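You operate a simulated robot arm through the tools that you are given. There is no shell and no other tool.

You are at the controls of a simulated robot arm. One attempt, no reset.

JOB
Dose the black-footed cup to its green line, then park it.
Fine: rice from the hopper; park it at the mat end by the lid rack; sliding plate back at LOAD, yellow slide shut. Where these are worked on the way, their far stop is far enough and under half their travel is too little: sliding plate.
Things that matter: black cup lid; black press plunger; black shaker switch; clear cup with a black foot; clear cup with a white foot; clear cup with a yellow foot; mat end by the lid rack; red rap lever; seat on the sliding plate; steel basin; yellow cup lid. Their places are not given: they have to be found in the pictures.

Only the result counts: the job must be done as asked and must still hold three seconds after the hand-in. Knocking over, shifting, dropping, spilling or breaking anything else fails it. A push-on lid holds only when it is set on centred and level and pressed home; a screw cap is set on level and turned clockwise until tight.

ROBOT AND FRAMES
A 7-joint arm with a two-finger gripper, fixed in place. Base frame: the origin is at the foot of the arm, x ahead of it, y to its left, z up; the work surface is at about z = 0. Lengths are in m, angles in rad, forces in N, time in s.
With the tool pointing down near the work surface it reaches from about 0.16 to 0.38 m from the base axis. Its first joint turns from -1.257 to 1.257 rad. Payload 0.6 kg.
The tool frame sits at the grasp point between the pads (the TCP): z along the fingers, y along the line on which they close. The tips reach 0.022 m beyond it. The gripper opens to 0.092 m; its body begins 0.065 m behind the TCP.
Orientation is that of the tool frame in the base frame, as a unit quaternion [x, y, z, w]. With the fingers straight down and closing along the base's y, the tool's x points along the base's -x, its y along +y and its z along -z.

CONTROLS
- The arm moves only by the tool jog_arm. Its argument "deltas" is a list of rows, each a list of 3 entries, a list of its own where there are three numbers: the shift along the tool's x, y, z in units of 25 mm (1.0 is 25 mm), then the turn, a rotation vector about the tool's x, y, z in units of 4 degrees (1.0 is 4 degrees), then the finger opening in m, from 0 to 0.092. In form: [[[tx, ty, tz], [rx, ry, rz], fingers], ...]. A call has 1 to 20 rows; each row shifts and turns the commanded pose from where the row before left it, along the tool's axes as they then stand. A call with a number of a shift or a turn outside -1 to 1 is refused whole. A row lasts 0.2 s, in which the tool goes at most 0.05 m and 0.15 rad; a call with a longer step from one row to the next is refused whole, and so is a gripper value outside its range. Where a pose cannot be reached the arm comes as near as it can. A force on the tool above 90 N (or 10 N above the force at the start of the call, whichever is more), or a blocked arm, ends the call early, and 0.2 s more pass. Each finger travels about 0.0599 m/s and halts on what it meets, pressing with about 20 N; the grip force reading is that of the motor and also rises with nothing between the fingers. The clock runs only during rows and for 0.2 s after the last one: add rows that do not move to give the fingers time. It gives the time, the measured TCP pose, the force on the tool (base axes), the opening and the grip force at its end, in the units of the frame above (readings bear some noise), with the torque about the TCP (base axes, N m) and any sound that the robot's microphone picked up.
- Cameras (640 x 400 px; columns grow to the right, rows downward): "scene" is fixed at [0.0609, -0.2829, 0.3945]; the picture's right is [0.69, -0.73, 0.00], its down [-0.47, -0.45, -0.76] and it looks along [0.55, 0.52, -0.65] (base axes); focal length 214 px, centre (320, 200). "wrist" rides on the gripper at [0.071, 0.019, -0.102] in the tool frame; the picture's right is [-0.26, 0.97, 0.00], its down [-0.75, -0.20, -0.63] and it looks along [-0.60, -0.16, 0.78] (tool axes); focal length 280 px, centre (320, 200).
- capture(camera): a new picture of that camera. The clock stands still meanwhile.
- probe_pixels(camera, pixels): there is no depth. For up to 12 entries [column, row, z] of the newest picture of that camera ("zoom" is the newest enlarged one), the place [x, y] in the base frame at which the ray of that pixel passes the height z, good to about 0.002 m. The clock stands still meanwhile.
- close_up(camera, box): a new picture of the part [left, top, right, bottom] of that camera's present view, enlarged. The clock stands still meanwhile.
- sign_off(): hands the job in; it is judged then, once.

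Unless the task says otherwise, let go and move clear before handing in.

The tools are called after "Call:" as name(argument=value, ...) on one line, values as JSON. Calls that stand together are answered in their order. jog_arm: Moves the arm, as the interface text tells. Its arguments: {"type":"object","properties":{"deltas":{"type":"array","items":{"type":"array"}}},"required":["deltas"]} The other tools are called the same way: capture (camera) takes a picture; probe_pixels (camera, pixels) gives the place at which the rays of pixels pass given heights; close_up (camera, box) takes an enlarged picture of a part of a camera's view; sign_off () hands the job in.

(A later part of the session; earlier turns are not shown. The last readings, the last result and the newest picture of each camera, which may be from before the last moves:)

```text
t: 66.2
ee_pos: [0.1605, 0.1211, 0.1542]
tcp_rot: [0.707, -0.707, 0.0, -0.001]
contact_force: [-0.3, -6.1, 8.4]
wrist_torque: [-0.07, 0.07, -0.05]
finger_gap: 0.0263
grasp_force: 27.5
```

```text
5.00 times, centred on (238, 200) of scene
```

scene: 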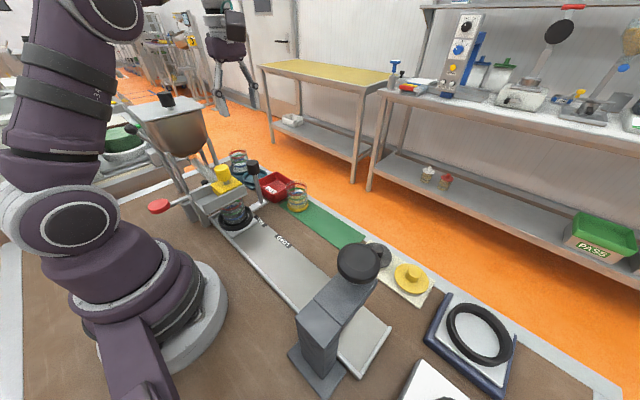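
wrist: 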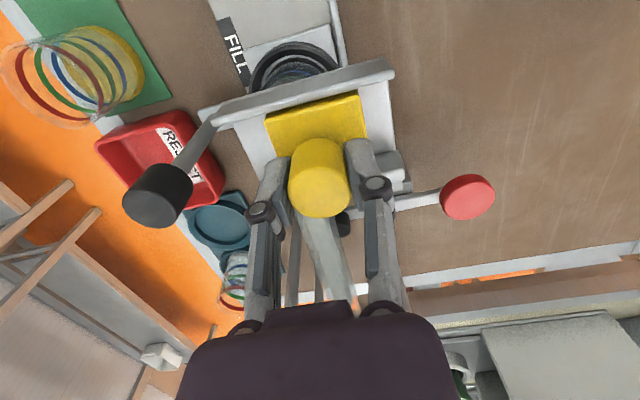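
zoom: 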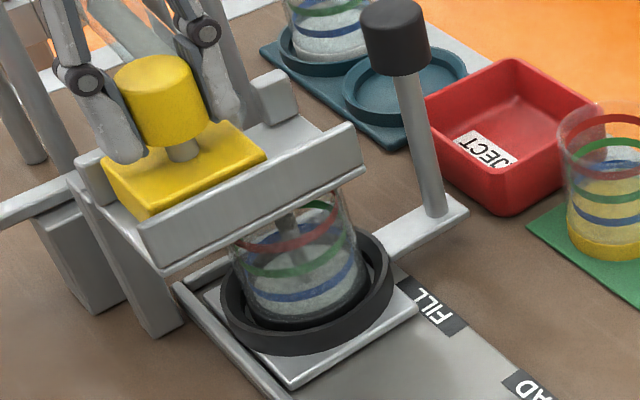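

A stream has appeared inside the cup near (290,230), with a light layer at its bottom. I'll zoom in on the cup to read the level.

Call:
close_up(camera="scene", box=[226, 192, 274, 232])

```text
10.00 times, centred on (250, 212) of scene
```

zoom: 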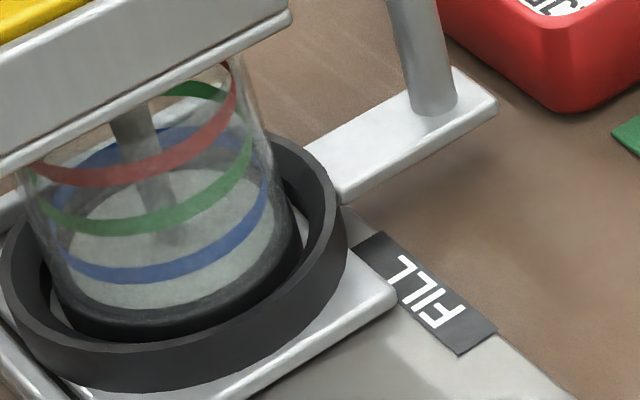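

Rice is flowing, and the surface is just below the blue line (surface front edge at row 308, blue at 282). I'll hold for one short row to gauge the rate.

Call:
jog_arm(deltas=[[[0, 0, 0], [0, 0, 0], 0.02]])

Call:
close_up(camera="scene", box=[226, 192, 274, 232])

```text
t: 66.6
ee_pos: [0.1609, 0.1199, 0.1531]
tcp_rot: [0.707, -0.707, 0.0, -0.002]
contact_force: [0.0, -2.3, 4.3]
wrist_torque: [-0.05, -0.03, -0.06]
finger_gap: 0.0265
grasp_force: 27.7
```

```text
10.00 times, centred on (250, 212) of scene
```

zoom: 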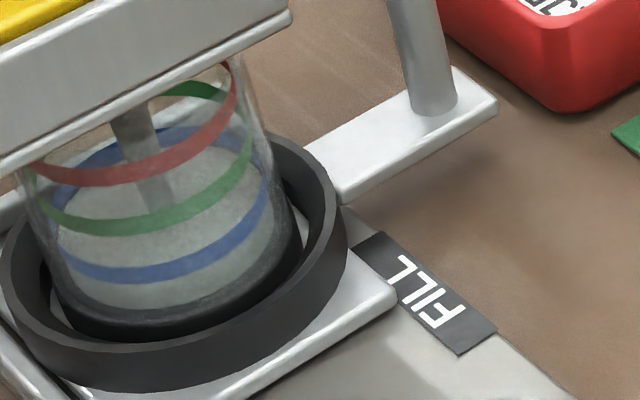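

The surface's back edge rose from about row 168 to 145, roughly 6 mm in 0.4 s, and it's still just under the blue line. I'll hold one more short row and measure.

Call:
jog_arm(deltas=[[[0, 0, 0], [0, 0, 0], 0.02]])

Call:
close_up(camera="scene", box=[226, 192, 274, 232])

Call:
close_up(camera="scene", box=[222, 194, 262, 222])

```text
t: 67.0
ee_pos: [0.1613, 0.1209, 0.1533]
tcp_rot: [0.707, -0.707, 0.0, 0.0]
contact_force: [-0.5, 0.3, 1.3]
wrist_torque: [0.04, -0.04, -0.04]
finger_gap: 0.026
grasp_force: 27.8
```

```text
10.00 times, centred on (250, 212) of scene
```

zoom: 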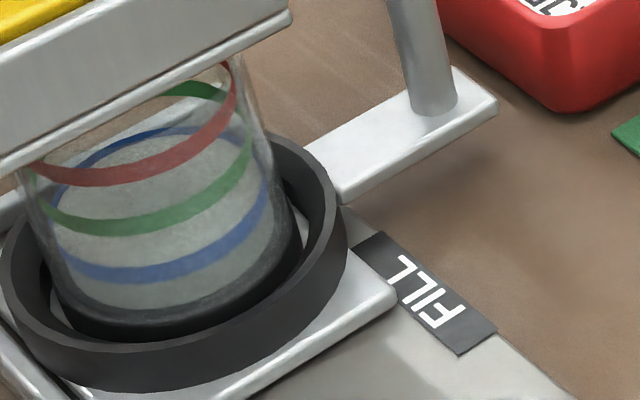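

```text
14.29 times, centred on (242, 208) of scene
```

zoom: 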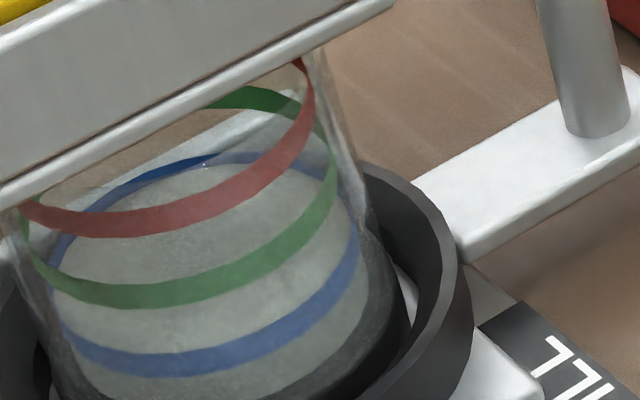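

The stream has vanished and the level has halted right about at the blue line, so the rice may have bridged in the chute. I'll hold another moment to confirm and look at the chute.

Call:
jog_arm(deltas=[[[0, 0, 0], [0, 0, 0], 0.02]])

Call:
close_up(camera="scene", box=[222, 194, 262, 222])

Call:
close_up(camera="scene", box=[140, 130, 236, 220])

Call:
capture(camera="wrist")

```text
t: 67.4
ee_pos: [0.1619, 0.1217, 0.153]
tcp_rot: [0.708, -0.706, 0.0, -0.001]
contact_force: [-1.3, 4.2, -1.3]
wrist_torque: [0.12, 0.0, -0.01]
finger_gap: 0.026
grasp_force: 28.1
```

```text
14.29 times, centred on (242, 208) of scene
```

zoom: 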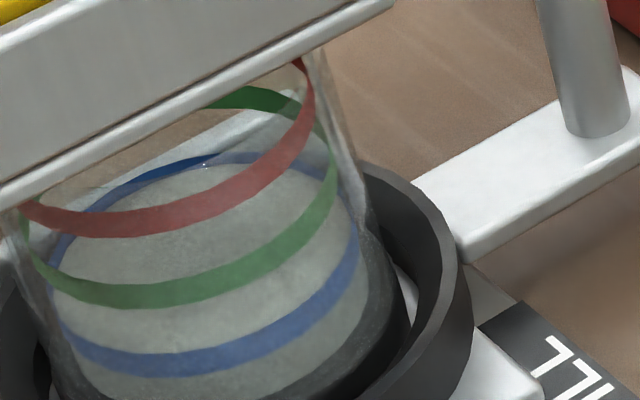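

```text
4.44 times, centred on (188, 175) of scene
```

zoom: 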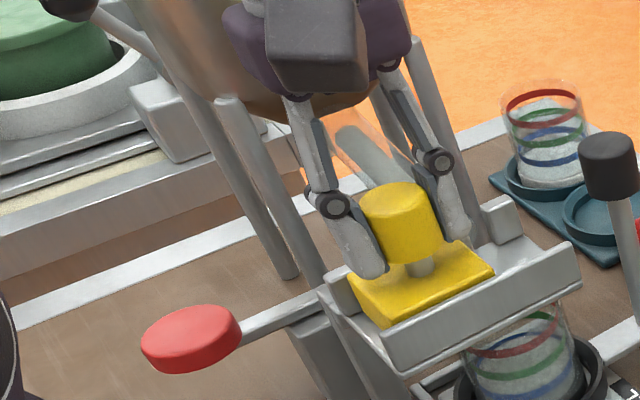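

```text
taken
```

wrist: 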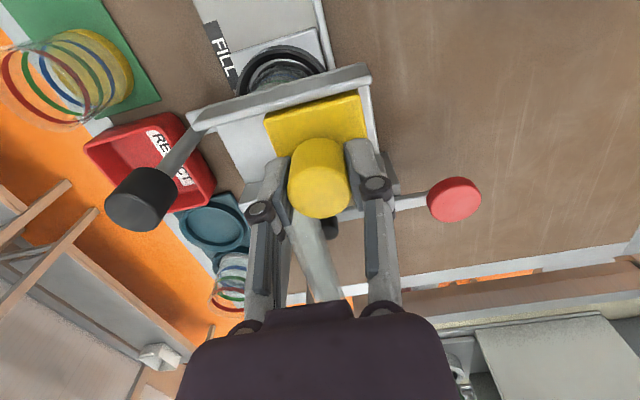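

The level is unchanged, so the flow has stopped while the slide is still open. I'll push the slide shut first so nothing can run while I'm away from it.

Call:
jog_arm(deltas=[[[0.01, -0.36, 0], [0, 0, 0], 0.02], [[0, -0.36, 0], [0, 0, 0], 0.02], [[0, -0.36, 0], [0, 0, 0], 0.02], [[0, -0.36, 0], [0, 0, 0], 0.02]])

Call:
close_up(camera="scene", box=[190, 160, 286, 240])

```text
t: 68.4
ee_pos: [0.1957, 0.1207, 0.1529]
tcp_rot: [0.708, -0.706, -0.001, 0.002]
contact_force: [-22.3, 2.6, -5.7]
wrist_torque: [0.38, 0.25, -0.21]
finger_gap: 0.0263
grasp_force: 27.8
```

```text
5.00 times, centred on (238, 200) of scene
```

zoom: 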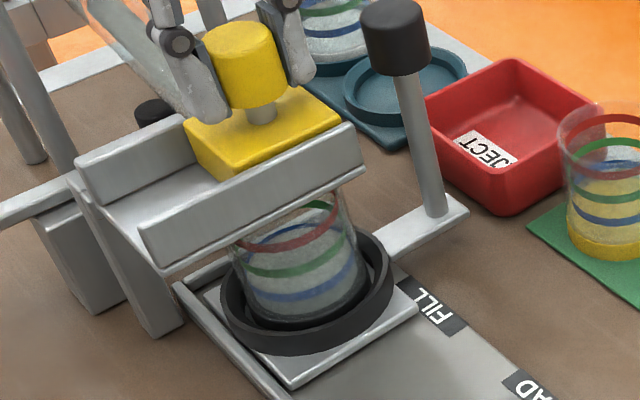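

The slide is back against its shut stop (-22 N at x≈0.196). As a quick test, I'll reopen part-way to just under where flow began, then step further, to see if it restarts by itself.

Call:
jog_arm(deltas=[[[0, 0.4, 0], [0, 0, 0], 0.02], [[0, 0.4, 0], [0, 0, 0], 0.02], [[0, 0.4, 0], [0, 0, 0], 0.02], [[0, 0.2, 0], [0, 0, 0], 0.02]])

Call:
close_up(camera="scene", box=[222, 194, 262, 222])

```text
t: 69.4
ee_pos: [0.1622, 0.1207, 0.155]
tcp_rot: [0.708, -0.706, 0.001, -0.002]
contact_force: [0.7, 3.8, 22.1]
wrist_torque: [-0.01, 0.01, 0.0]
finger_gap: 0.0262
grasp_force: 28.0
```

```text
14.29 times, centred on (242, 208) of scene
```

zoom: 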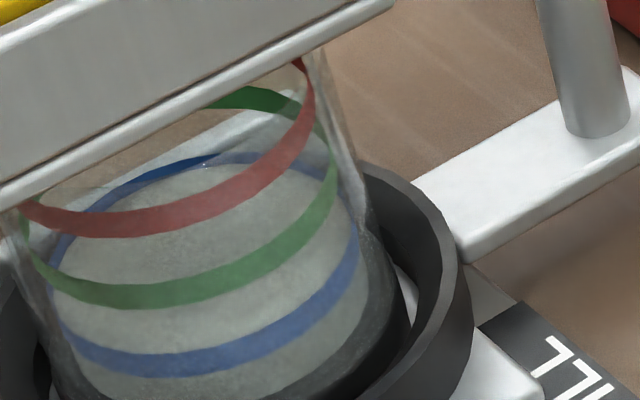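

Still no stream at x≈0.162. I'll try a few millimetres more open before deciding to rap.

Call:
jog_arm(deltas=[[[0, 0.15, 0.01], [0, 0, 0], 0.02]])

Call:
close_up(camera="scene", box=[222, 194, 262, 222])

```text
t: 69.8
ee_pos: [0.159, 0.12, 0.1529]
tcp_rot: [0.708, -0.706, 0.001, -0.002]
contact_force: [-0.9, 9.4, 21.1]
wrist_torque: [0.2, 0.02, 0.04]
finger_gap: 0.0263
grasp_force: 28.3
```

```text
14.29 times, centred on (242, 208) of scene
```

zoom: 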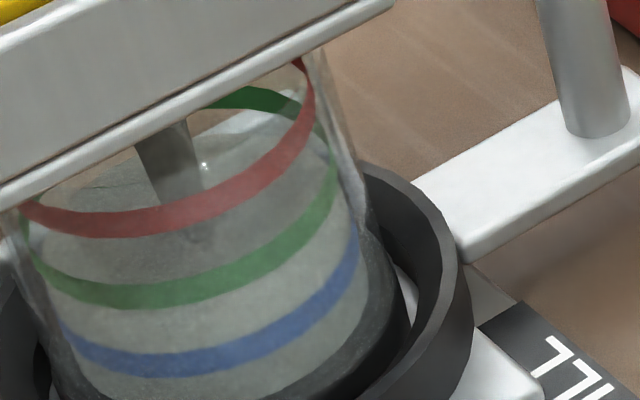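

Flow restarted at x≈0.159, so it was a threshold opening of about 36–37 mm, not a jam. I'll zoom in to read the current surface before acting.

Call:
close_up(camera="scene", box=[222, 194, 250, 211])

Call:
close_up(camera="scene", box=[226, 192, 274, 232])

```text
16.00 times, centred on (236, 202) of scene
```

zoom: 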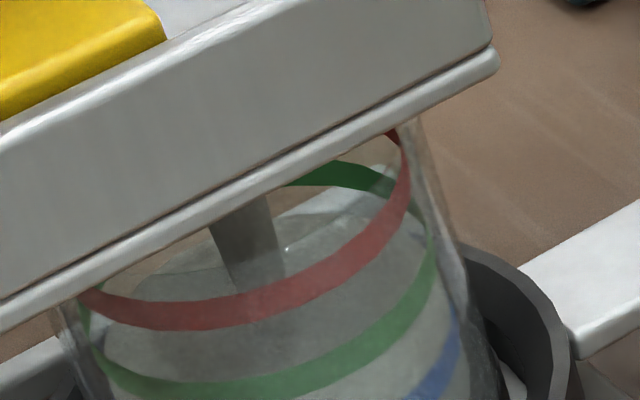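

```text
10.00 times, centred on (250, 212) of scene
```

zoom: 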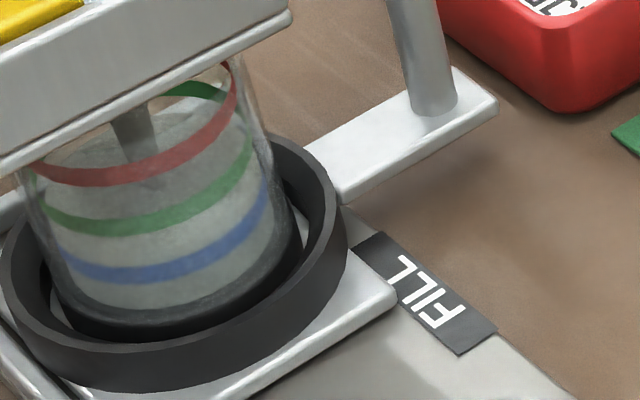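

The surface's back edge is at about row 208 against green's at 170–185 (16x zoom), so it is only around 3–4 mm below the green line. I'll shut the slide immediately.

Call:
jog_arm(deltas=[[[0, -0.7, 0], [0, 0, 0], 0.02], [[0, -0.5, 0], [0, 0, 0], 0.02], [[0, -0.28, 0], [0, 0, 0], 0.02]])

Call:
close_up(camera="scene", box=[222, 194, 250, 211])

Call:
close_up(camera="scene", box=[222, 194, 262, 222])

```text
t: 70.6
ee_pos: [0.1947, 0.1198, 0.153]
tcp_rot: [-0.707, 0.707, -0.001, -0.002]
contact_force: [0.5, -4.2, -14.0]
wrist_torque: [0.13, -0.1, 0.06]
finger_gap: 0.026
grasp_force: 28.1
```

```text
16.00 times, centred on (236, 202) of scene
```

zoom: 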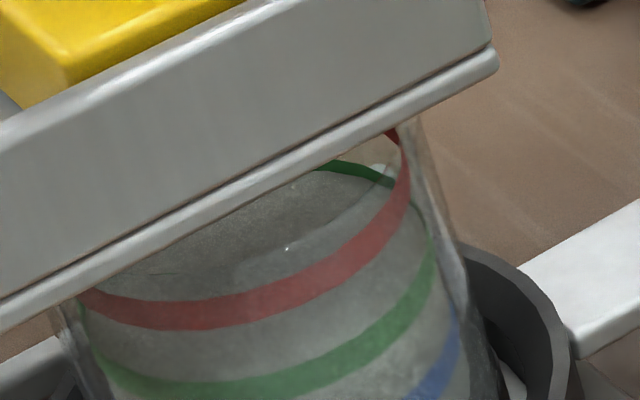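

```text
14.29 times, centred on (242, 208) of scene
```

zoom: 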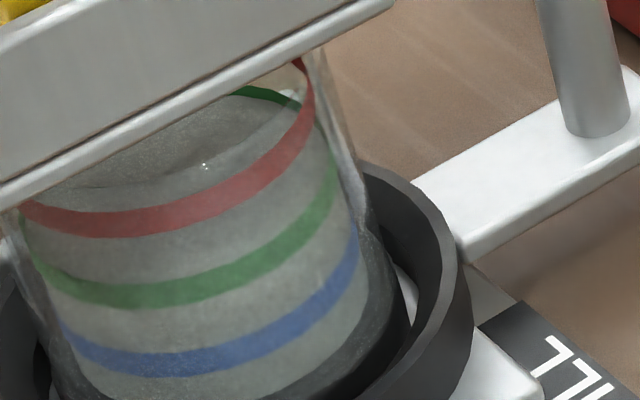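

The surface now meets the green line's back edge, covering its lower half at around row 95 of the 14x zoom, and the stream has stopped. I'll press the slide fully against its shut stop.

Call:
jog_arm(deltas=[[[0, -0.06, 0.01], [0, 0, 0], 0.02], [[0, -0.06, 0], [0, 0, 0], 0.02], [[0, 0, 0], [0, 0, 0], 0.02]])

Call:
close_up(camera="scene", box=[190, 160, 286, 240])

```text
t: 71.4
ee_pos: [0.1962, 0.121, 0.1521]
tcp_rot: [0.708, -0.706, -0.002, 0.003]
contact_force: [-41.7, -7.9, 1.0]
wrist_torque: [0.07, 0.66, 0.02]
finger_gap: 0.0261
grasp_force: 28.2
```

```text
5.00 times, centred on (238, 200) of scene
```

zoom: 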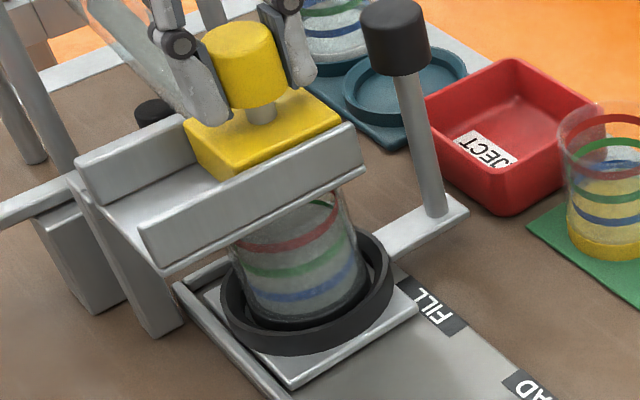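

The slide is hard against its shut stop (-41.7 N). I'll ease off, open the fingers and rise straight up from the knob.

Call:
jog_arm(deltas=[[[0, 0.06, 0], [0, 0, 0], 0.026], [[0, 0, 0], [0, 0, 0], 0.034], [[0, 0, 0], [0, 0, 0], 0.044], [[0, 0, 0], [0, 0, 0], 0.05], [[0, 0, 0], [0, 0, 0], 0.05], [[0, 0, -0.3], [0, 0, 0], 0.05], [[0, 0, -0.5], [0, 0, 0], 0.05], [[0, 0, -0.6], [0, 0, 0], 0.05], [[0, 0, -0.6], [0, 0, 0], 0.05], [[0, 0, -0.6], [0, 0, 0], 0.05], [[0, 0, -0.6], [0, 0, 0], 0.05], [[0, 0, -0.6], [0, 0, 0], 0.05], [[0, 0, -0.6], [0, 0, 0], 0.05], [[0, 0, -0.4], [0, 0, 0], 0.05], [[0, 0, 0], [0, 0, 0], 0.05]])

Call:
close_up(camera="scene", box=[190, 160, 286, 240])

Call:
close_up(camera="scene", box=[222, 194, 262, 222])

```text
t: 74.6
ee_pos: [0.1965, 0.1207, 0.2744]
tcp_rot: [-0.707, 0.707, 0.0, 0.0]
contact_force: [-0.1, -0.1, 0.4]
wrist_torque: [0.01, -0.02, -0.01]
finger_gap: 0.05
grasp_force: 0.0
```

```text
5.00 times, centred on (238, 200) of scene
```

zoom: 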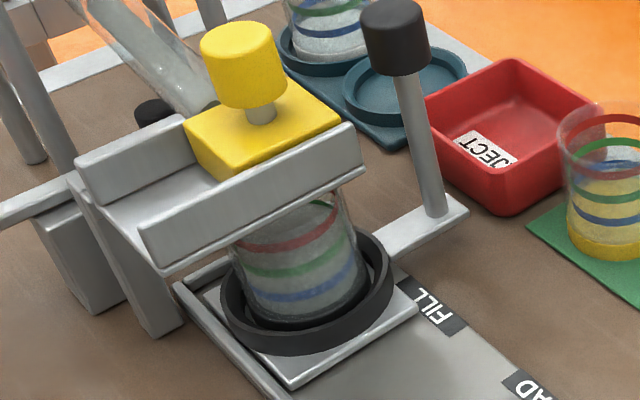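

```text
14.29 times, centred on (242, 208) of scene
```

zoom: 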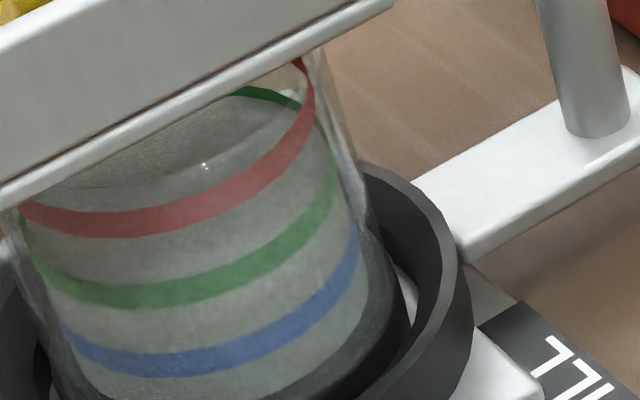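

The slide stays shut and the level holds at the green line. Next I'll move over the plate's handle and turn back to yaw 0.

Call:
jog_arm(deltas=[[[0, -0.57, 0], [0, 0, 0], 0.05], [[0, -0.57, 0], [0, 0, 0], 0.05], [[0, -0.57, 0], [0, 0, 0], 0.05], [[0, -0.57, 0], [0, 0, 0], 0.054], [[0.03, -0.58, 0], [0, 0, 0], 0.056], [[0, 0, 0], [0, 0, 1], 0.058], [[0, 0, 0], [0, 0, 1], 0.058], [[0, 0, 0], [0, 0, 1], 0.058], [[0, 0, 0], [0, 0, 1], 0.058], [[0, 0, 0], [0, 0, 1], 0.058], [[0, 0, 0], [0, 0, 1], 0.058], [[0, 0, 0], [0, 0, 1], 0.058], [[0, 0, 0], [0, 0, 1], 0.058], [[0, 0, 0], [0, 0, 1], 0.058], [[0, 0, 0], [0, 0, 1], 0.058], [[0, 0, 0], [0, 0, 1], 0.058], [[0, 0, 0], [0, 0, 1], 0.058]])

Call:
jog_arm(deltas=[[[0, 0, 0], [0, 0, 1], 0.058], [[0, 0, 0], [0, 0, 1], 0.058], [[0, 0, 0], [0, 0, 1], 0.058], [[0, 0, 0], [0, 0, 1], 0.058], [[0, 0, 0], [0, 0, 1], 0.058], [[0, 0, 0], [0, 0, 1], 0.058], [[0, 0, 0], [0, 0, 1], 0.058], [[0, 0, 0], [0, 0, 1], 0.058], [[0, 0, 0], [0, 0, 1], 0.058], [[0, 0, 0], [0, 0, 1], 0.058], [[0, 0, 0], [0, 0, 0.5], 0.058], [[0, 0, 0], [0, 0, 0], 0.058]])

Call:
capture(camera="wrist")

```text
t: 78.2
ee_pos: [0.2664, 0.1193, 0.2738]
tcp_rot: [-0.358, 0.934, 0.001, 0.001]
contact_force: [0.1, 0.3, -0.1]
wrist_torque: [0.02, 0.01, -0.01]
finger_gap: 0.058
grasp_force: 0.1
```

```text
t: 80.8
ee_pos: [0.2679, 0.1194, 0.2745]
tcp_rot: [0.0, 1.0, 0.001, 0.0]
contact_force: [0.6, 0.8, -0.2]
wrist_torque: [0.0, -0.02, -0.03]
finger_gap: 0.0582
grasp_force: 0.0
```

```text
taken
```

wrist: 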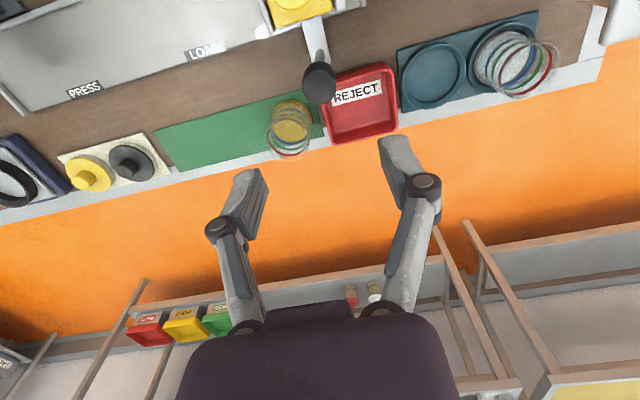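

The handle knob lies at column 319, under the tool axis. I'll descend to z≈0.1275 and grip it.

Call:
jog_arm(deltas=[[[0, 0, 0.5], [0, 0, 0], 0.058], [[0, 0, 0.5], [0, 0, 0], 0.058], [[0, 0, 0.5], [0, 0, 0], 0.058], [[0, 0, 0.5], [0, 0, 0], 0.058], [[0, 0, 0.5], [0, 0, 0], 0.058], [[0, 0, 0.5], [0, 0, 0], 0.058], [[0, 0, 0.5], [0, 0, 0], 0.058], [[0, 0, 0.5], [0, 0, 0], 0.058], [[0, 0, 0.5], [0, 0, 0], 0.058], [[0, 0, 0.5], [0, 0, 0], 0.058], [[0, 0, 0.5], [0, 0, 0], 0.058], [[0, 0, 0.36], [0, 0, 0], 0.058], [[0, 0, 0], [0, 0, 0], 0.048], [[0, 0, 0], [0, 0, 0], 0.038], [[0, 0, 0], [0, 0, 0], 0.028], [[0, 0, 0], [0, 0, 0], 0.022], [[0, 0, 0], [0, 0, 0], 0.022], [[0, 0, 0], [0, 0, 0], 0.022]])

Call:
close_up(camera="scene", box=[180, 130, 308, 230])

```text
t: 84.6
ee_pos: [0.2683, 0.1196, 0.1269]
tcp_rot: [0.0, 1.0, -0.001, 0.0]
contact_force: [-0.4, -5.4, 0.6]
wrist_torque: [-0.05, -0.02, 0.02]
finger_gap: 0.0269
grasp_force: 28.3
```

```text
4.00 times, centred on (244, 180) of scene
```

zoom: 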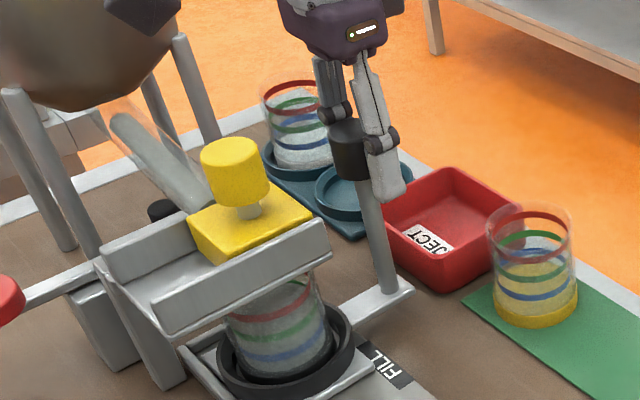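

The handle is gripped again at y≈0.1196. I'll slide the plate back towards LOAD gently, in stages.

Call:
jog_arm(deltas=[[[0, -0.1, 0], [0, 0, 0], 0.022], [[0, -0.2, 0], [0, 0, 0], 0.022], [[0, -0.25, 0], [0, 0, 0], 0.022], [[0, -0.25, 0], [0, 0, 0], 0.022], [[0, -0.25, 0], [0, 0, 0], 0.022], [[0, -0.25, 0], [0, 0, 0], 0.022], [[0, -0.25, 0], [0, 0, 0], 0.022], [[0, -0.25, 0], [0, 0, 0], 0.022], [[0, -0.2, 0], [0, 0, 0], 0.022], [[0, -0.1, 0], [0, 0, 0], 0.022]])

Call:
close_up(camera="scene", box=[180, 140, 308, 260])

```text
t: 86.8
ee_pos: [0.2674, 0.0679, 0.126]
tcp_rot: [-0.001, 1.0, 0.0, -0.001]
contact_force: [-7.0, 0.6, 17.3]
wrist_torque: [0.03, 0.25, -0.04]
finger_gap: 0.0269
grasp_force: 27.9
```

```text
3.33 times, centred on (244, 200) of scene
```

zoom: 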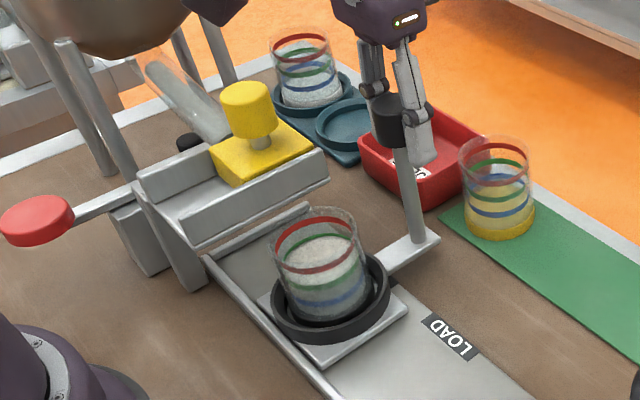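

The cup is out from under the trough, so I'll zoom in to check the level against the green line all round.

Call:
close_up(camera="scene", box=[256, 198, 296, 240])

```text
9.52 times, centred on (276, 219) of scene
```

zoom: 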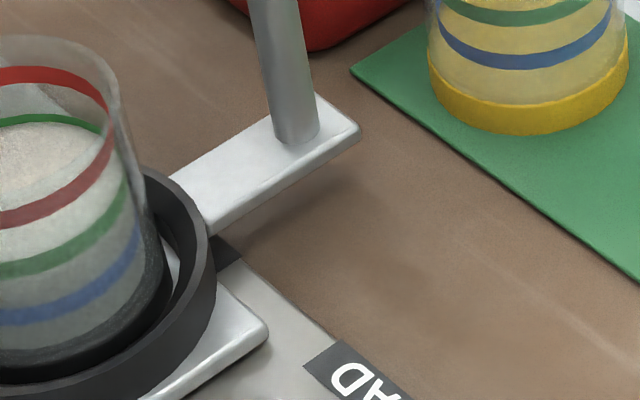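

Call:
close_up(camera="scene", box=[220, 196, 268, 240])

Call:
close_up(camera="scene", box=[224, 200, 256, 220])

```text
9.09 times, centred on (244, 218) of scene
```

zoom: 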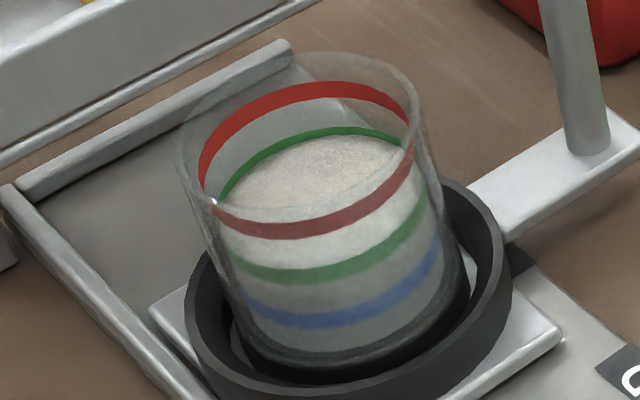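

```text
16.00 times, centred on (240, 210) of scene
```

zoom: 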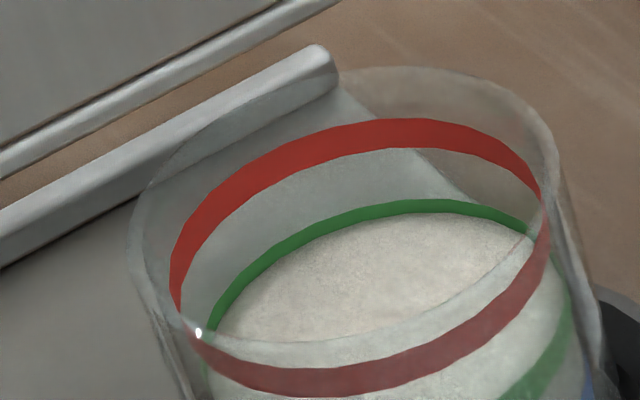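

The surface covers about half of the green band at the back, so the level is right on the green line. I'll continue sliding the plate to LOAD.

Call:
jog_arm(deltas=[[[0.02, -0.1, -0.02], [0, 0, 0], 0.022], [[0, -0.2, 0], [0, 0, 0], 0.022], [[0, -0.25, 0], [0, 0, 0], 0.022], [[0, -0.25, 0], [0, 0, 0], 0.022], [[0, -0.25, 0], [0, 0, 0], 0.022], [[0, -0.25, 0], [0, 0, 0], 0.022], [[0, -0.25, 0], [0, 0, 0], 0.022], [[0, -0.25, 0], [0, 0, 0], 0.022], [[0, -0.25, 0], [0, 0, 0], 0.022], [[0, -0.25, 0], [0, 0, 0], 0.022], [[0, -0.2, 0], [0, 0, 0], 0.022], [[0, -0.1, 0], [0, 0, 0], 0.022]])

Call:
capture(camera="scene")

```text
t: 89.4
ee_pos: [0.2668, 0.0045, 0.127]
tcp_rot: [0.0, 1.0, 0.0, 0.002]
contact_force: [20.9, 0.4, -7.5]
wrist_torque: [-0.02, -0.29, -0.02]
finger_gap: 0.027
grasp_force: 28.2
```

```text
taken
```

scene: 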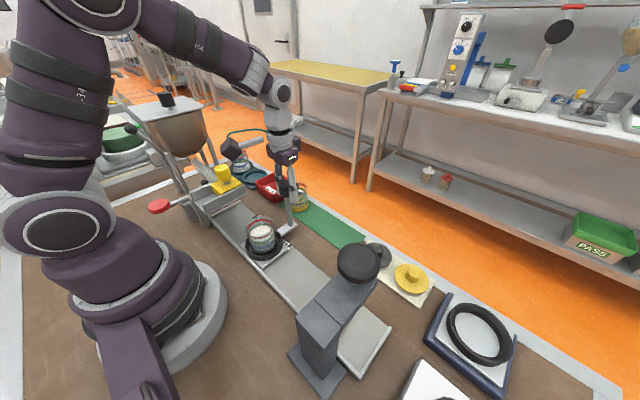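

The x load is +20.9 N, so I'll correct that slightly and continue. About 54 mm remain to LOAD.

Call:
jog_arm(deltas=[[[-0.03, -0.1, 0.01], [0, 0, 0], 0.022], [[0, -0.2, 0], [0, 0, 0], 0.022], [[0, -0.25, 0], [0, 0, 0], 0.022], [[0, -0.25, 0], [0, 0, 0], 0.022], [[0, -0.25, 0], [0, 0, 0], 0.022], [[0, -0.25, 0], [0, 0, 0], 0.022], [[0, -0.25, 0], [0, 0, 0], 0.022], [[0, -0.2, 0], [0, 0, 0], 0.022], [[0, -0.1, 0], [0, 0, 0], 0.022], [[0, 0, 0], [0, 0, 0], 0.022]])

Call:
close_up(camera="scene", box=[240, 232, 320, 282])

```text
t: 91.6
ee_pos: [0.2689, -0.0434, 0.1257]
tcp_rot: [0.0, 1.0, 0.0, 0.0]
contact_force: [-21.9, -1.7, -5.6]
wrist_torque: [-0.07, 0.24, 0.0]
finger_gap: 0.0272
grasp_force: 27.6
```

```text
8.00 times, centred on (280, 257) of scene
```

zoom: 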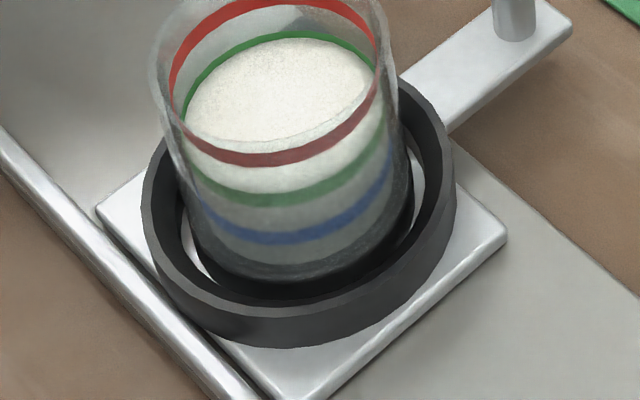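

Compared with the starting LOAD view (ring right edge 473, plate corner (525,250)), the plate is about 2 px, or 6 mm, short (456 and (505,233) now). I'll move the last 6 mm.

Call:
jog_arm(deltas=[[[0.03, -0.08, 0], [0, 0, 0], 0.022], [[0, -0.08, 0], [0, 0, 0], 0.022], [[0, -0.08, 0], [0, 0, 0], 0.022], [[0, 0, 0], [0, 0, 0], 0.022]])

Call:
close_up(camera="scene", box=[240, 232, 320, 282])

```text
t: 92.6
ee_pos: [0.2686, -0.0496, 0.1263]
tcp_rot: [0.0, 1.0, -0.001, 0.001]
contact_force: [11.3, -0.7, -20.5]
wrist_torque: [0.03, -0.21, -0.02]
finger_gap: 0.0267
grasp_force: 28.1
```

```text
8.00 times, centred on (280, 257) of scene
```

zoom: 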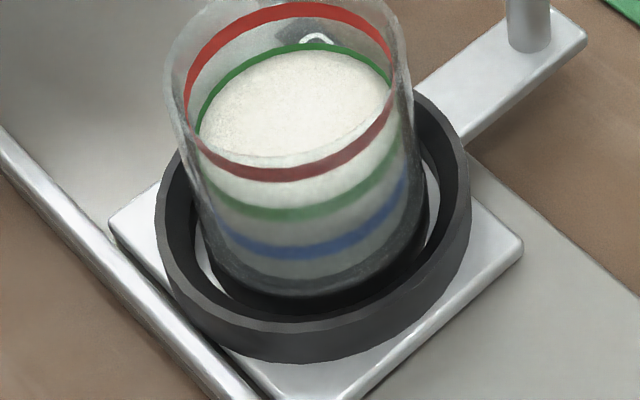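

Nearly there: corner (523,246) against (525,250), about 1 mm short. I'll add the last millimetre and ease off the z load.

Call:
jog_arm(deltas=[[[-0.015, -0.04, 0.01], [0, 0, 0], 0.022], [[0, 0, 0], [0, 0, 0], 0.022]])

Call:
close_up(camera="scene", box=[240, 232, 320, 282])

```text
t: 93.2
ee_pos: [0.2695, -0.05, 0.1253]
tcp_rot: [0.001, 1.0, 0.0, 0.001]
contact_force: [-0.8, 0.9, 18.9]
wrist_torque: [0.01, 0.06, 0.02]
finger_gap: 0.0269
grasp_force: 27.9
```

```text
8.00 times, centred on (280, 257) of scene
```

zoom: 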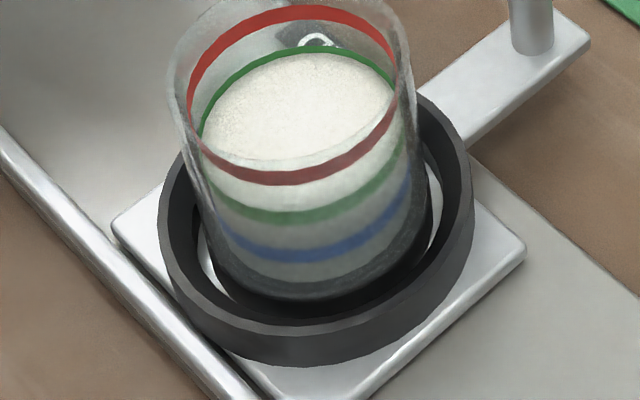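

The plate matches the starting LOAD picture (corner at (526,250), ring right edge 474). I'll release the handle and rise.

Call:
jog_arm(deltas=[[[0, 0, -0.01], [0, 0, 0], 0.028], [[0, 0, 0], [0, 0, 0], 0.038], [[0, 0, 0], [0, 0, 0], 0.05], [[0, 0, 0], [0, 0, 0], 0.06], [[0, 0, 0], [0, 0, 0], 0.062], [[0, 0, -0.3], [0, 0, 0], 0.062], [[0, 0, -0.5], [0, 0, 0], 0.062], [[0, 0, -0.6], [0, 0, 0], 0.062], [[0, 0, -0.6], [0, 0, 0], 0.062], [[0, 0, -0.6], [0, 0, 0], 0.062], [[0, 0, -0.6], [0, 0, 0], 0.062], [[0, 0, -0.6], [0, 0, 0], 0.062], [[0, 0, -0.6], [0, 0, 0], 0.062], [[0, 0, -0.4], [0, 0, 0], 0.062], [[0, 0, 0], [0, 0, 0], 0.062]])

Call:
capture(camera="scene")

Call:
close_up(camera="scene", box=[240, 232, 320, 282])

```text
t: 96.4
ee_pos: [0.2667, -0.0488, 0.247]
tcp_rot: [-0.001, 1.0, 0.0, 0.0]
contact_force: [-0.6, 0.1, 0.8]
wrist_torque: [0.01, 0.01, 0.03]
finger_gap: 0.0617
grasp_force: 0.1
```

```text
taken
```

scene: 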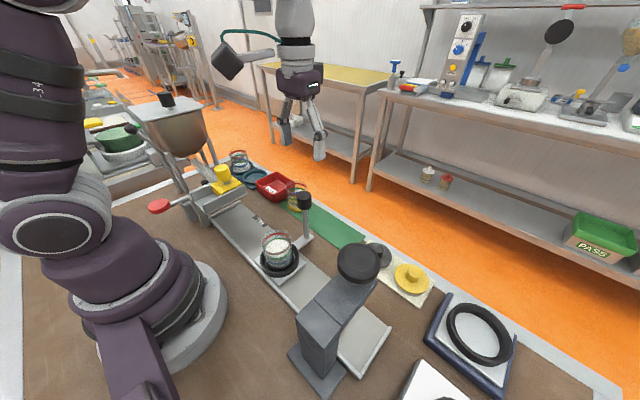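

```text
8.00 times, centred on (280, 257) of scene
```

zoom: 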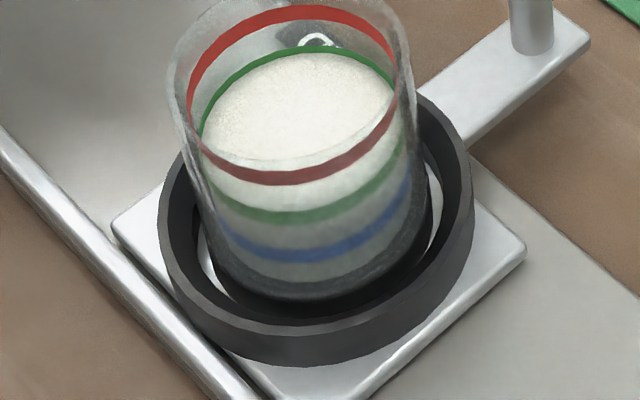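

The plate held its place. I'll go back over the cup, turn to yaw -40° as before, and measure it for the pick.

Call:
jog_arm(deltas=[[[0.45, 0, 0], [0, 0, 0], 0.064], [[0.45, 0, 0], [0, 0, 0], 0.064], [[0.45, 0, 0], [0, 0, 0], 0.064], [[0.45, 0, 0], [0, 0, 0], 0.064], [[0.45, 0, 0], [0, 0, 0], 0.064], [[0.45, 0, 0], [0, 0, 0], 0.064], [[0.4, 0, 0], [0, 0, 0], 0.064], [[0, 0, 0], [0, 0, 1], 0.064], [[0, 0, 0], [0, 0, 1], 0.064], [[0, 0, 0], [0, 0, 1], 0.064], [[0, 0, 0], [0, 0, 1], 0.064], [[0, 0, 0], [0, 0, 1], 0.064], [[0, 0, 0], [0, 0, 1], 0.064], [[0, 0, 0], [0, 0, 1], 0.064], [[0, 0, 0], [0, 0, 1], 0.064], [[0, 0, 0], [0, 0, 1], 0.064], [[0, 0, 0], [0, 0, 1], 0.064], [[0, 0, 0], [0, 0, 0], 0.064]])

Call:
capture(camera="wrist")

Call:
close_up(camera="wrist", box=[240, 20, 400, 120])

```text
t: 100.2
ee_pos: [0.1912, -0.0496, 0.2477]
tcp_rot: [0.342, 0.94, -0.001, 0.0]
contact_force: [0.4, 0.8, 0.0]
wrist_torque: [0.0, 0.01, 0.02]
finger_gap: 0.0643
grasp_force: 0.1
```

```text
taken
```

wrist: 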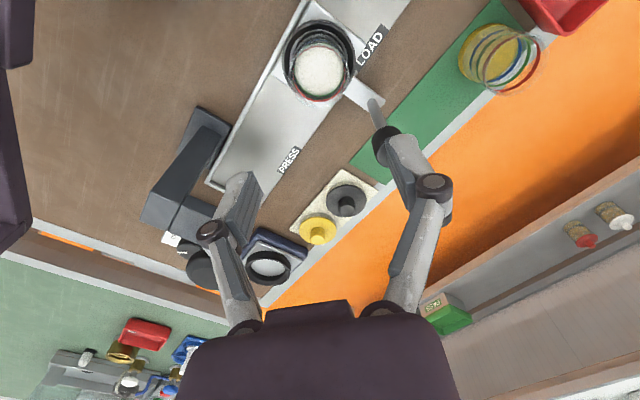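

```text
4.00 times, centred on (320, 70) of wrist
```

zoom: 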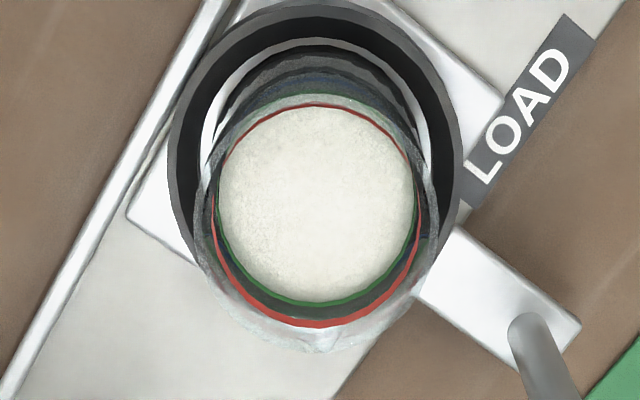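

The cup's rim projects centred at column 319, row-centred within 1 mm of the tool axis. I'll descend to the same grip height as before (z≈0.070), checking on the way.

Call:
jog_arm(deltas=[[[0, -0.03, 0.4], [0, 0, 0], 0.064], [[0, 0, 0.5], [0, 0, 0], 0.064], [[0, 0, 0.5], [0, 0, 0], 0.064], [[0, 0, 0.5], [0, 0, 0], 0.064], [[0, 0, 0.5], [0, 0, 0], 0.064], [[0, 0, 0.5], [0, 0, 0], 0.064], [[0, 0, 0.5], [0, 0, 0], 0.064], [[0, 0, 0.5], [0, 0, 0], 0.064], [[0, 0, 0.5], [0, 0, 0], 0.064], [[0, 0, 0.4], [0, 0, 0], 0.064], [[0, 0, 0], [0, 0, 0], 0.064]])

Call:
capture(camera="wrist")

Call:
close_up(camera="scene", box=[220, 190, 340, 280])

```text
t: 102.6
ee_pos: [0.1902, -0.0509, 0.1267]
tcp_rot: [0.343, 0.939, 0.0, 0.0]
contact_force: [-0.5, 0.0, -0.2]
wrist_torque: [-0.01, -0.02, 0.02]
finger_gap: 0.0641
grasp_force: 0.0
```

```text
taken
```

wrist: 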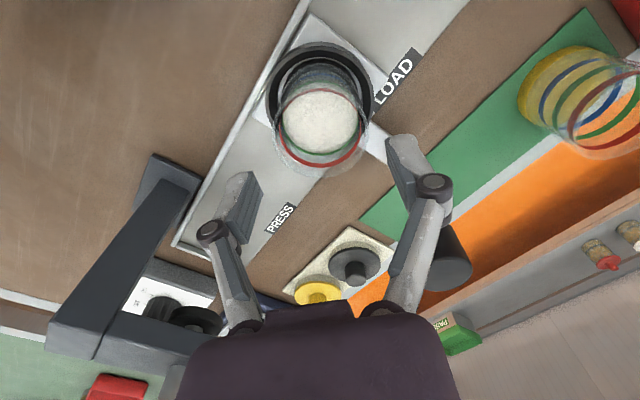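

```text
4.44 times, centred on (280, 235) of scene
```

zoom: 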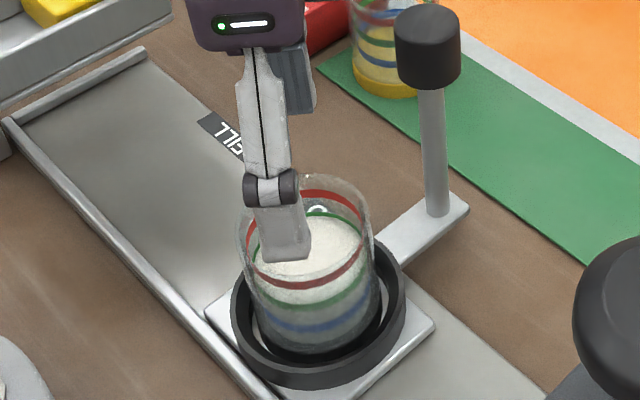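

The cup is centred between the pads (rim columns 272–372). I'll lower to grip height and close.

Call:
jog_arm(deltas=[[[0, 0.02, 0.4], [0, 0, 0], 0.064], [[0, 0, 0.4], [0, 0, 0], 0.064], [[0, 0, 0.4], [0, 0, 0], 0.064], [[0, 0, 0.4], [0, 0, 0], 0.064], [[0, 0, 0.4], [0, 0, 0], 0.064], [[0, 0, 0.2], [0, 0, 0], 0.064], [[0, 0, 0], [0, 0, 0], 0.064]])

Call:
capture(camera="wrist")

```text
t: 104.2
ee_pos: [0.1911, -0.0511, 0.0702]
tcp_rot: [0.342, 0.94, 0.001, 0.0]
contact_force: [0.3, 0.3, 0.7]
wrist_torque: [0.03, 0.0, 0.0]
finger_gap: 0.0639
grasp_force: 0.1
```

```text
taken
```

wrist: 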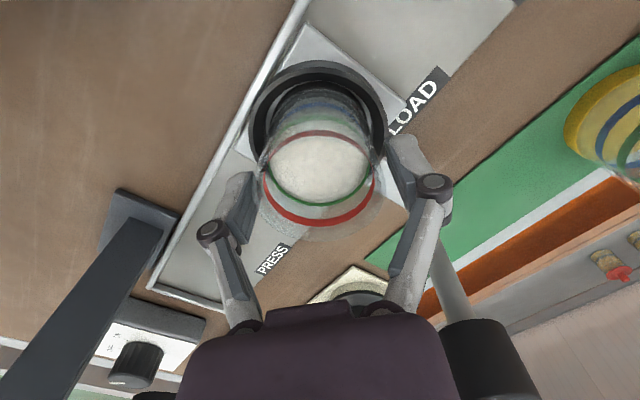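

Cup centred between the fingers, no contact yet. I'll close gently.

Call:
jog_arm(deltas=[[[0, 0, 0], [0, 0, 0], 0.058], [[0, 0, 0], [0, 0, 0], 0.053], [[0, 0, 0], [0, 0, 0], 0.049], [[0, 0, 0], [0, 0, 0], 0.044], [[0, 0, 0], [0, 0, 0], 0.044], [[0, 0, 0], [0, 0, 0], 0.044]])

```text
t: 105.6
ee_pos: [0.1913, -0.0504, 0.0714]
tcp_rot: [0.342, 0.94, 0.001, 0.0]
contact_force: [-1.5, -0.3, 10.7]
wrist_torque: [0.0, 0.08, 0.04]
finger_gap: 0.0513
grasp_force: 20.0
```

Held at gap 0.0513 with 20 N. I'll lift smoothly straight up.

Call:
jog_arm(deltas=[[[0, 0, -0.08], [0, 0, 0], 0.044], [[0, 0, -0.15], [0, 0, 0], 0.044], [[0, 0, -0.3], [0, 0, 0], 0.044], [[0, 0, -0.4], [0, 0, 0], 0.044], [[0, 0, -0.45], [0, 0, 0], 0.044], [[0, 0, -0.45], [0, 0, 0], 0.044], [[0, 0, -0.45], [0, 0, 0], 0.044], [[0, 0, -0.45], [0, 0, 0], 0.044], [[0, 0, -0.45], [0, 0, 0], 0.044], [[0, 0, -0.45], [0, 0, 0], 0.044], [[0, 0, -0.45], [0, 0, 0], 0.044], [[0, 0, -0.45], [0, 0, 0], 0.044], [[0, 0, -0.45], [0, 0, 0], 0.044], [[0, 0, -0.45], [0, 0, 0], 0.044], [[0, 0, -0.45], [0, 0, 0], 0.044], [[0, 0, -0.4], [0, 0, 0], 0.044], [[0, 0, -0.3], [0, 0, 0], 0.044], [[0, 0, -0.15], [0, 0, 0], 0.044], [[0, 0, 0], [0, 0, 0], 0.044]])

Call:
capture(camera="scene")

Call:
capture(camera="wrist")

```text
t: 109.6
ee_pos: [0.1911, -0.05, 0.2406]
tcp_rot: [0.343, 0.939, 0.001, 0.0]
contact_force: [-1.0, -0.5, -1.4]
wrist_torque: [-0.04, 0.04, 0.03]
finger_gap: 0.0512
grasp_force: 20.3
```

```text
taken
```

scene: 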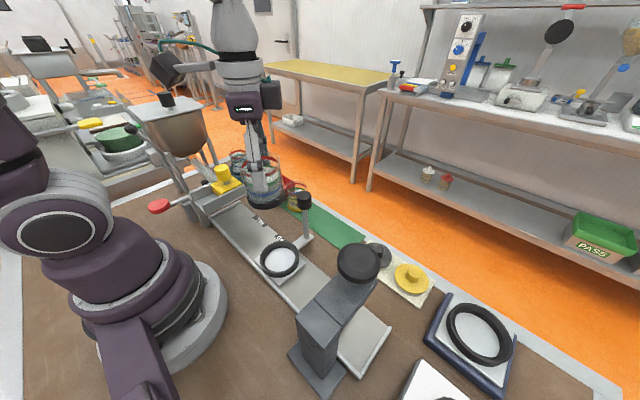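

```text
taken
```

wrist: 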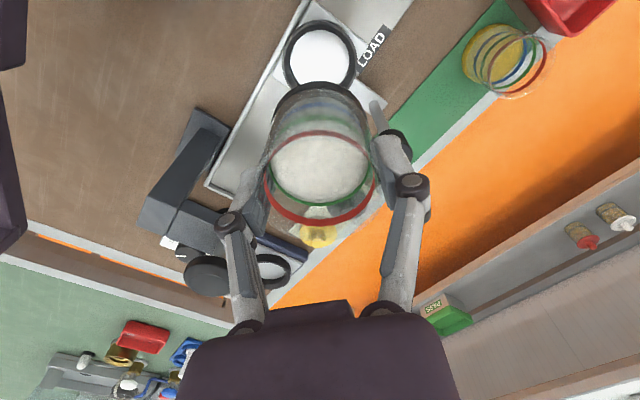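

The plate stayed at LOAD and the cup is lifted intact. Before carrying it over I'll locate the press head and the mat's lid-rack end accurately.

Call:
probe_pixels(camera="scene", pixels=[[358, 262, 0.1], [358, 262, 0.13], [358, 262, 0.16], [358, 262, 0.2], [371, 243, 0.02], [380, 256, 0.03], [412, 275, 0.03], [340, 246, 0.002], [366, 236, 0.002]])

Call:
probe_pixels(camera="wrist", pixels=[[207, 273, 0.1], [207, 273, 0.13], [207, 273, 0.16], [207, 273, 0.2]])

Call:
close_up(camera="scene", box=[300, 200, 460, 300])

Call:
close_up(camera="wrist", box=[120, 80, 440, 300])

```text
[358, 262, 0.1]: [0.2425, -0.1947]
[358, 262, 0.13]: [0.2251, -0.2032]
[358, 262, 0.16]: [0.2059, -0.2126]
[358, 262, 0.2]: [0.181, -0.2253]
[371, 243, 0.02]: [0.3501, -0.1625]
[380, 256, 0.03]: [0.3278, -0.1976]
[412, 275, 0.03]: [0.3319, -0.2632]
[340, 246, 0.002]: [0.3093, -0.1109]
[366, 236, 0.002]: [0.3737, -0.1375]
```

```text
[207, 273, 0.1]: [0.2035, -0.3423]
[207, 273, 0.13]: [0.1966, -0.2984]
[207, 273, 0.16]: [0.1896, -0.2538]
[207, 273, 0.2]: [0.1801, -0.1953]
```

```text
4.00 times, centred on (380, 250) of scene
```

zoom: 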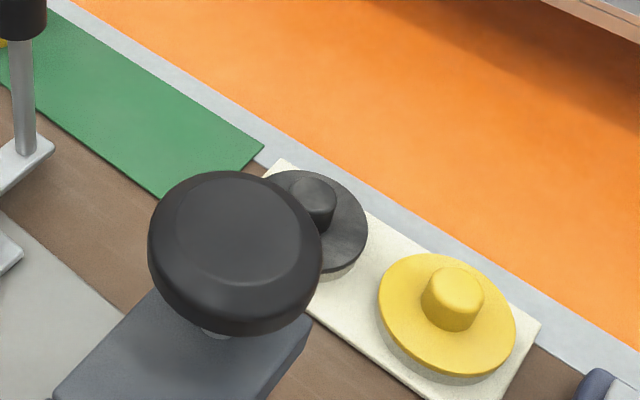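

```text
1.82 times, centred on (280, 190) of wrist
```

zoom: 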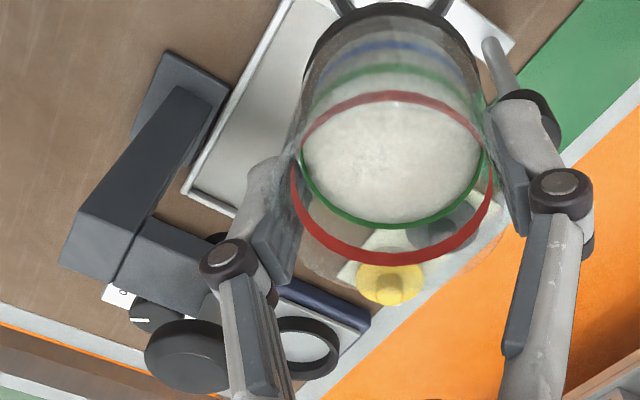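

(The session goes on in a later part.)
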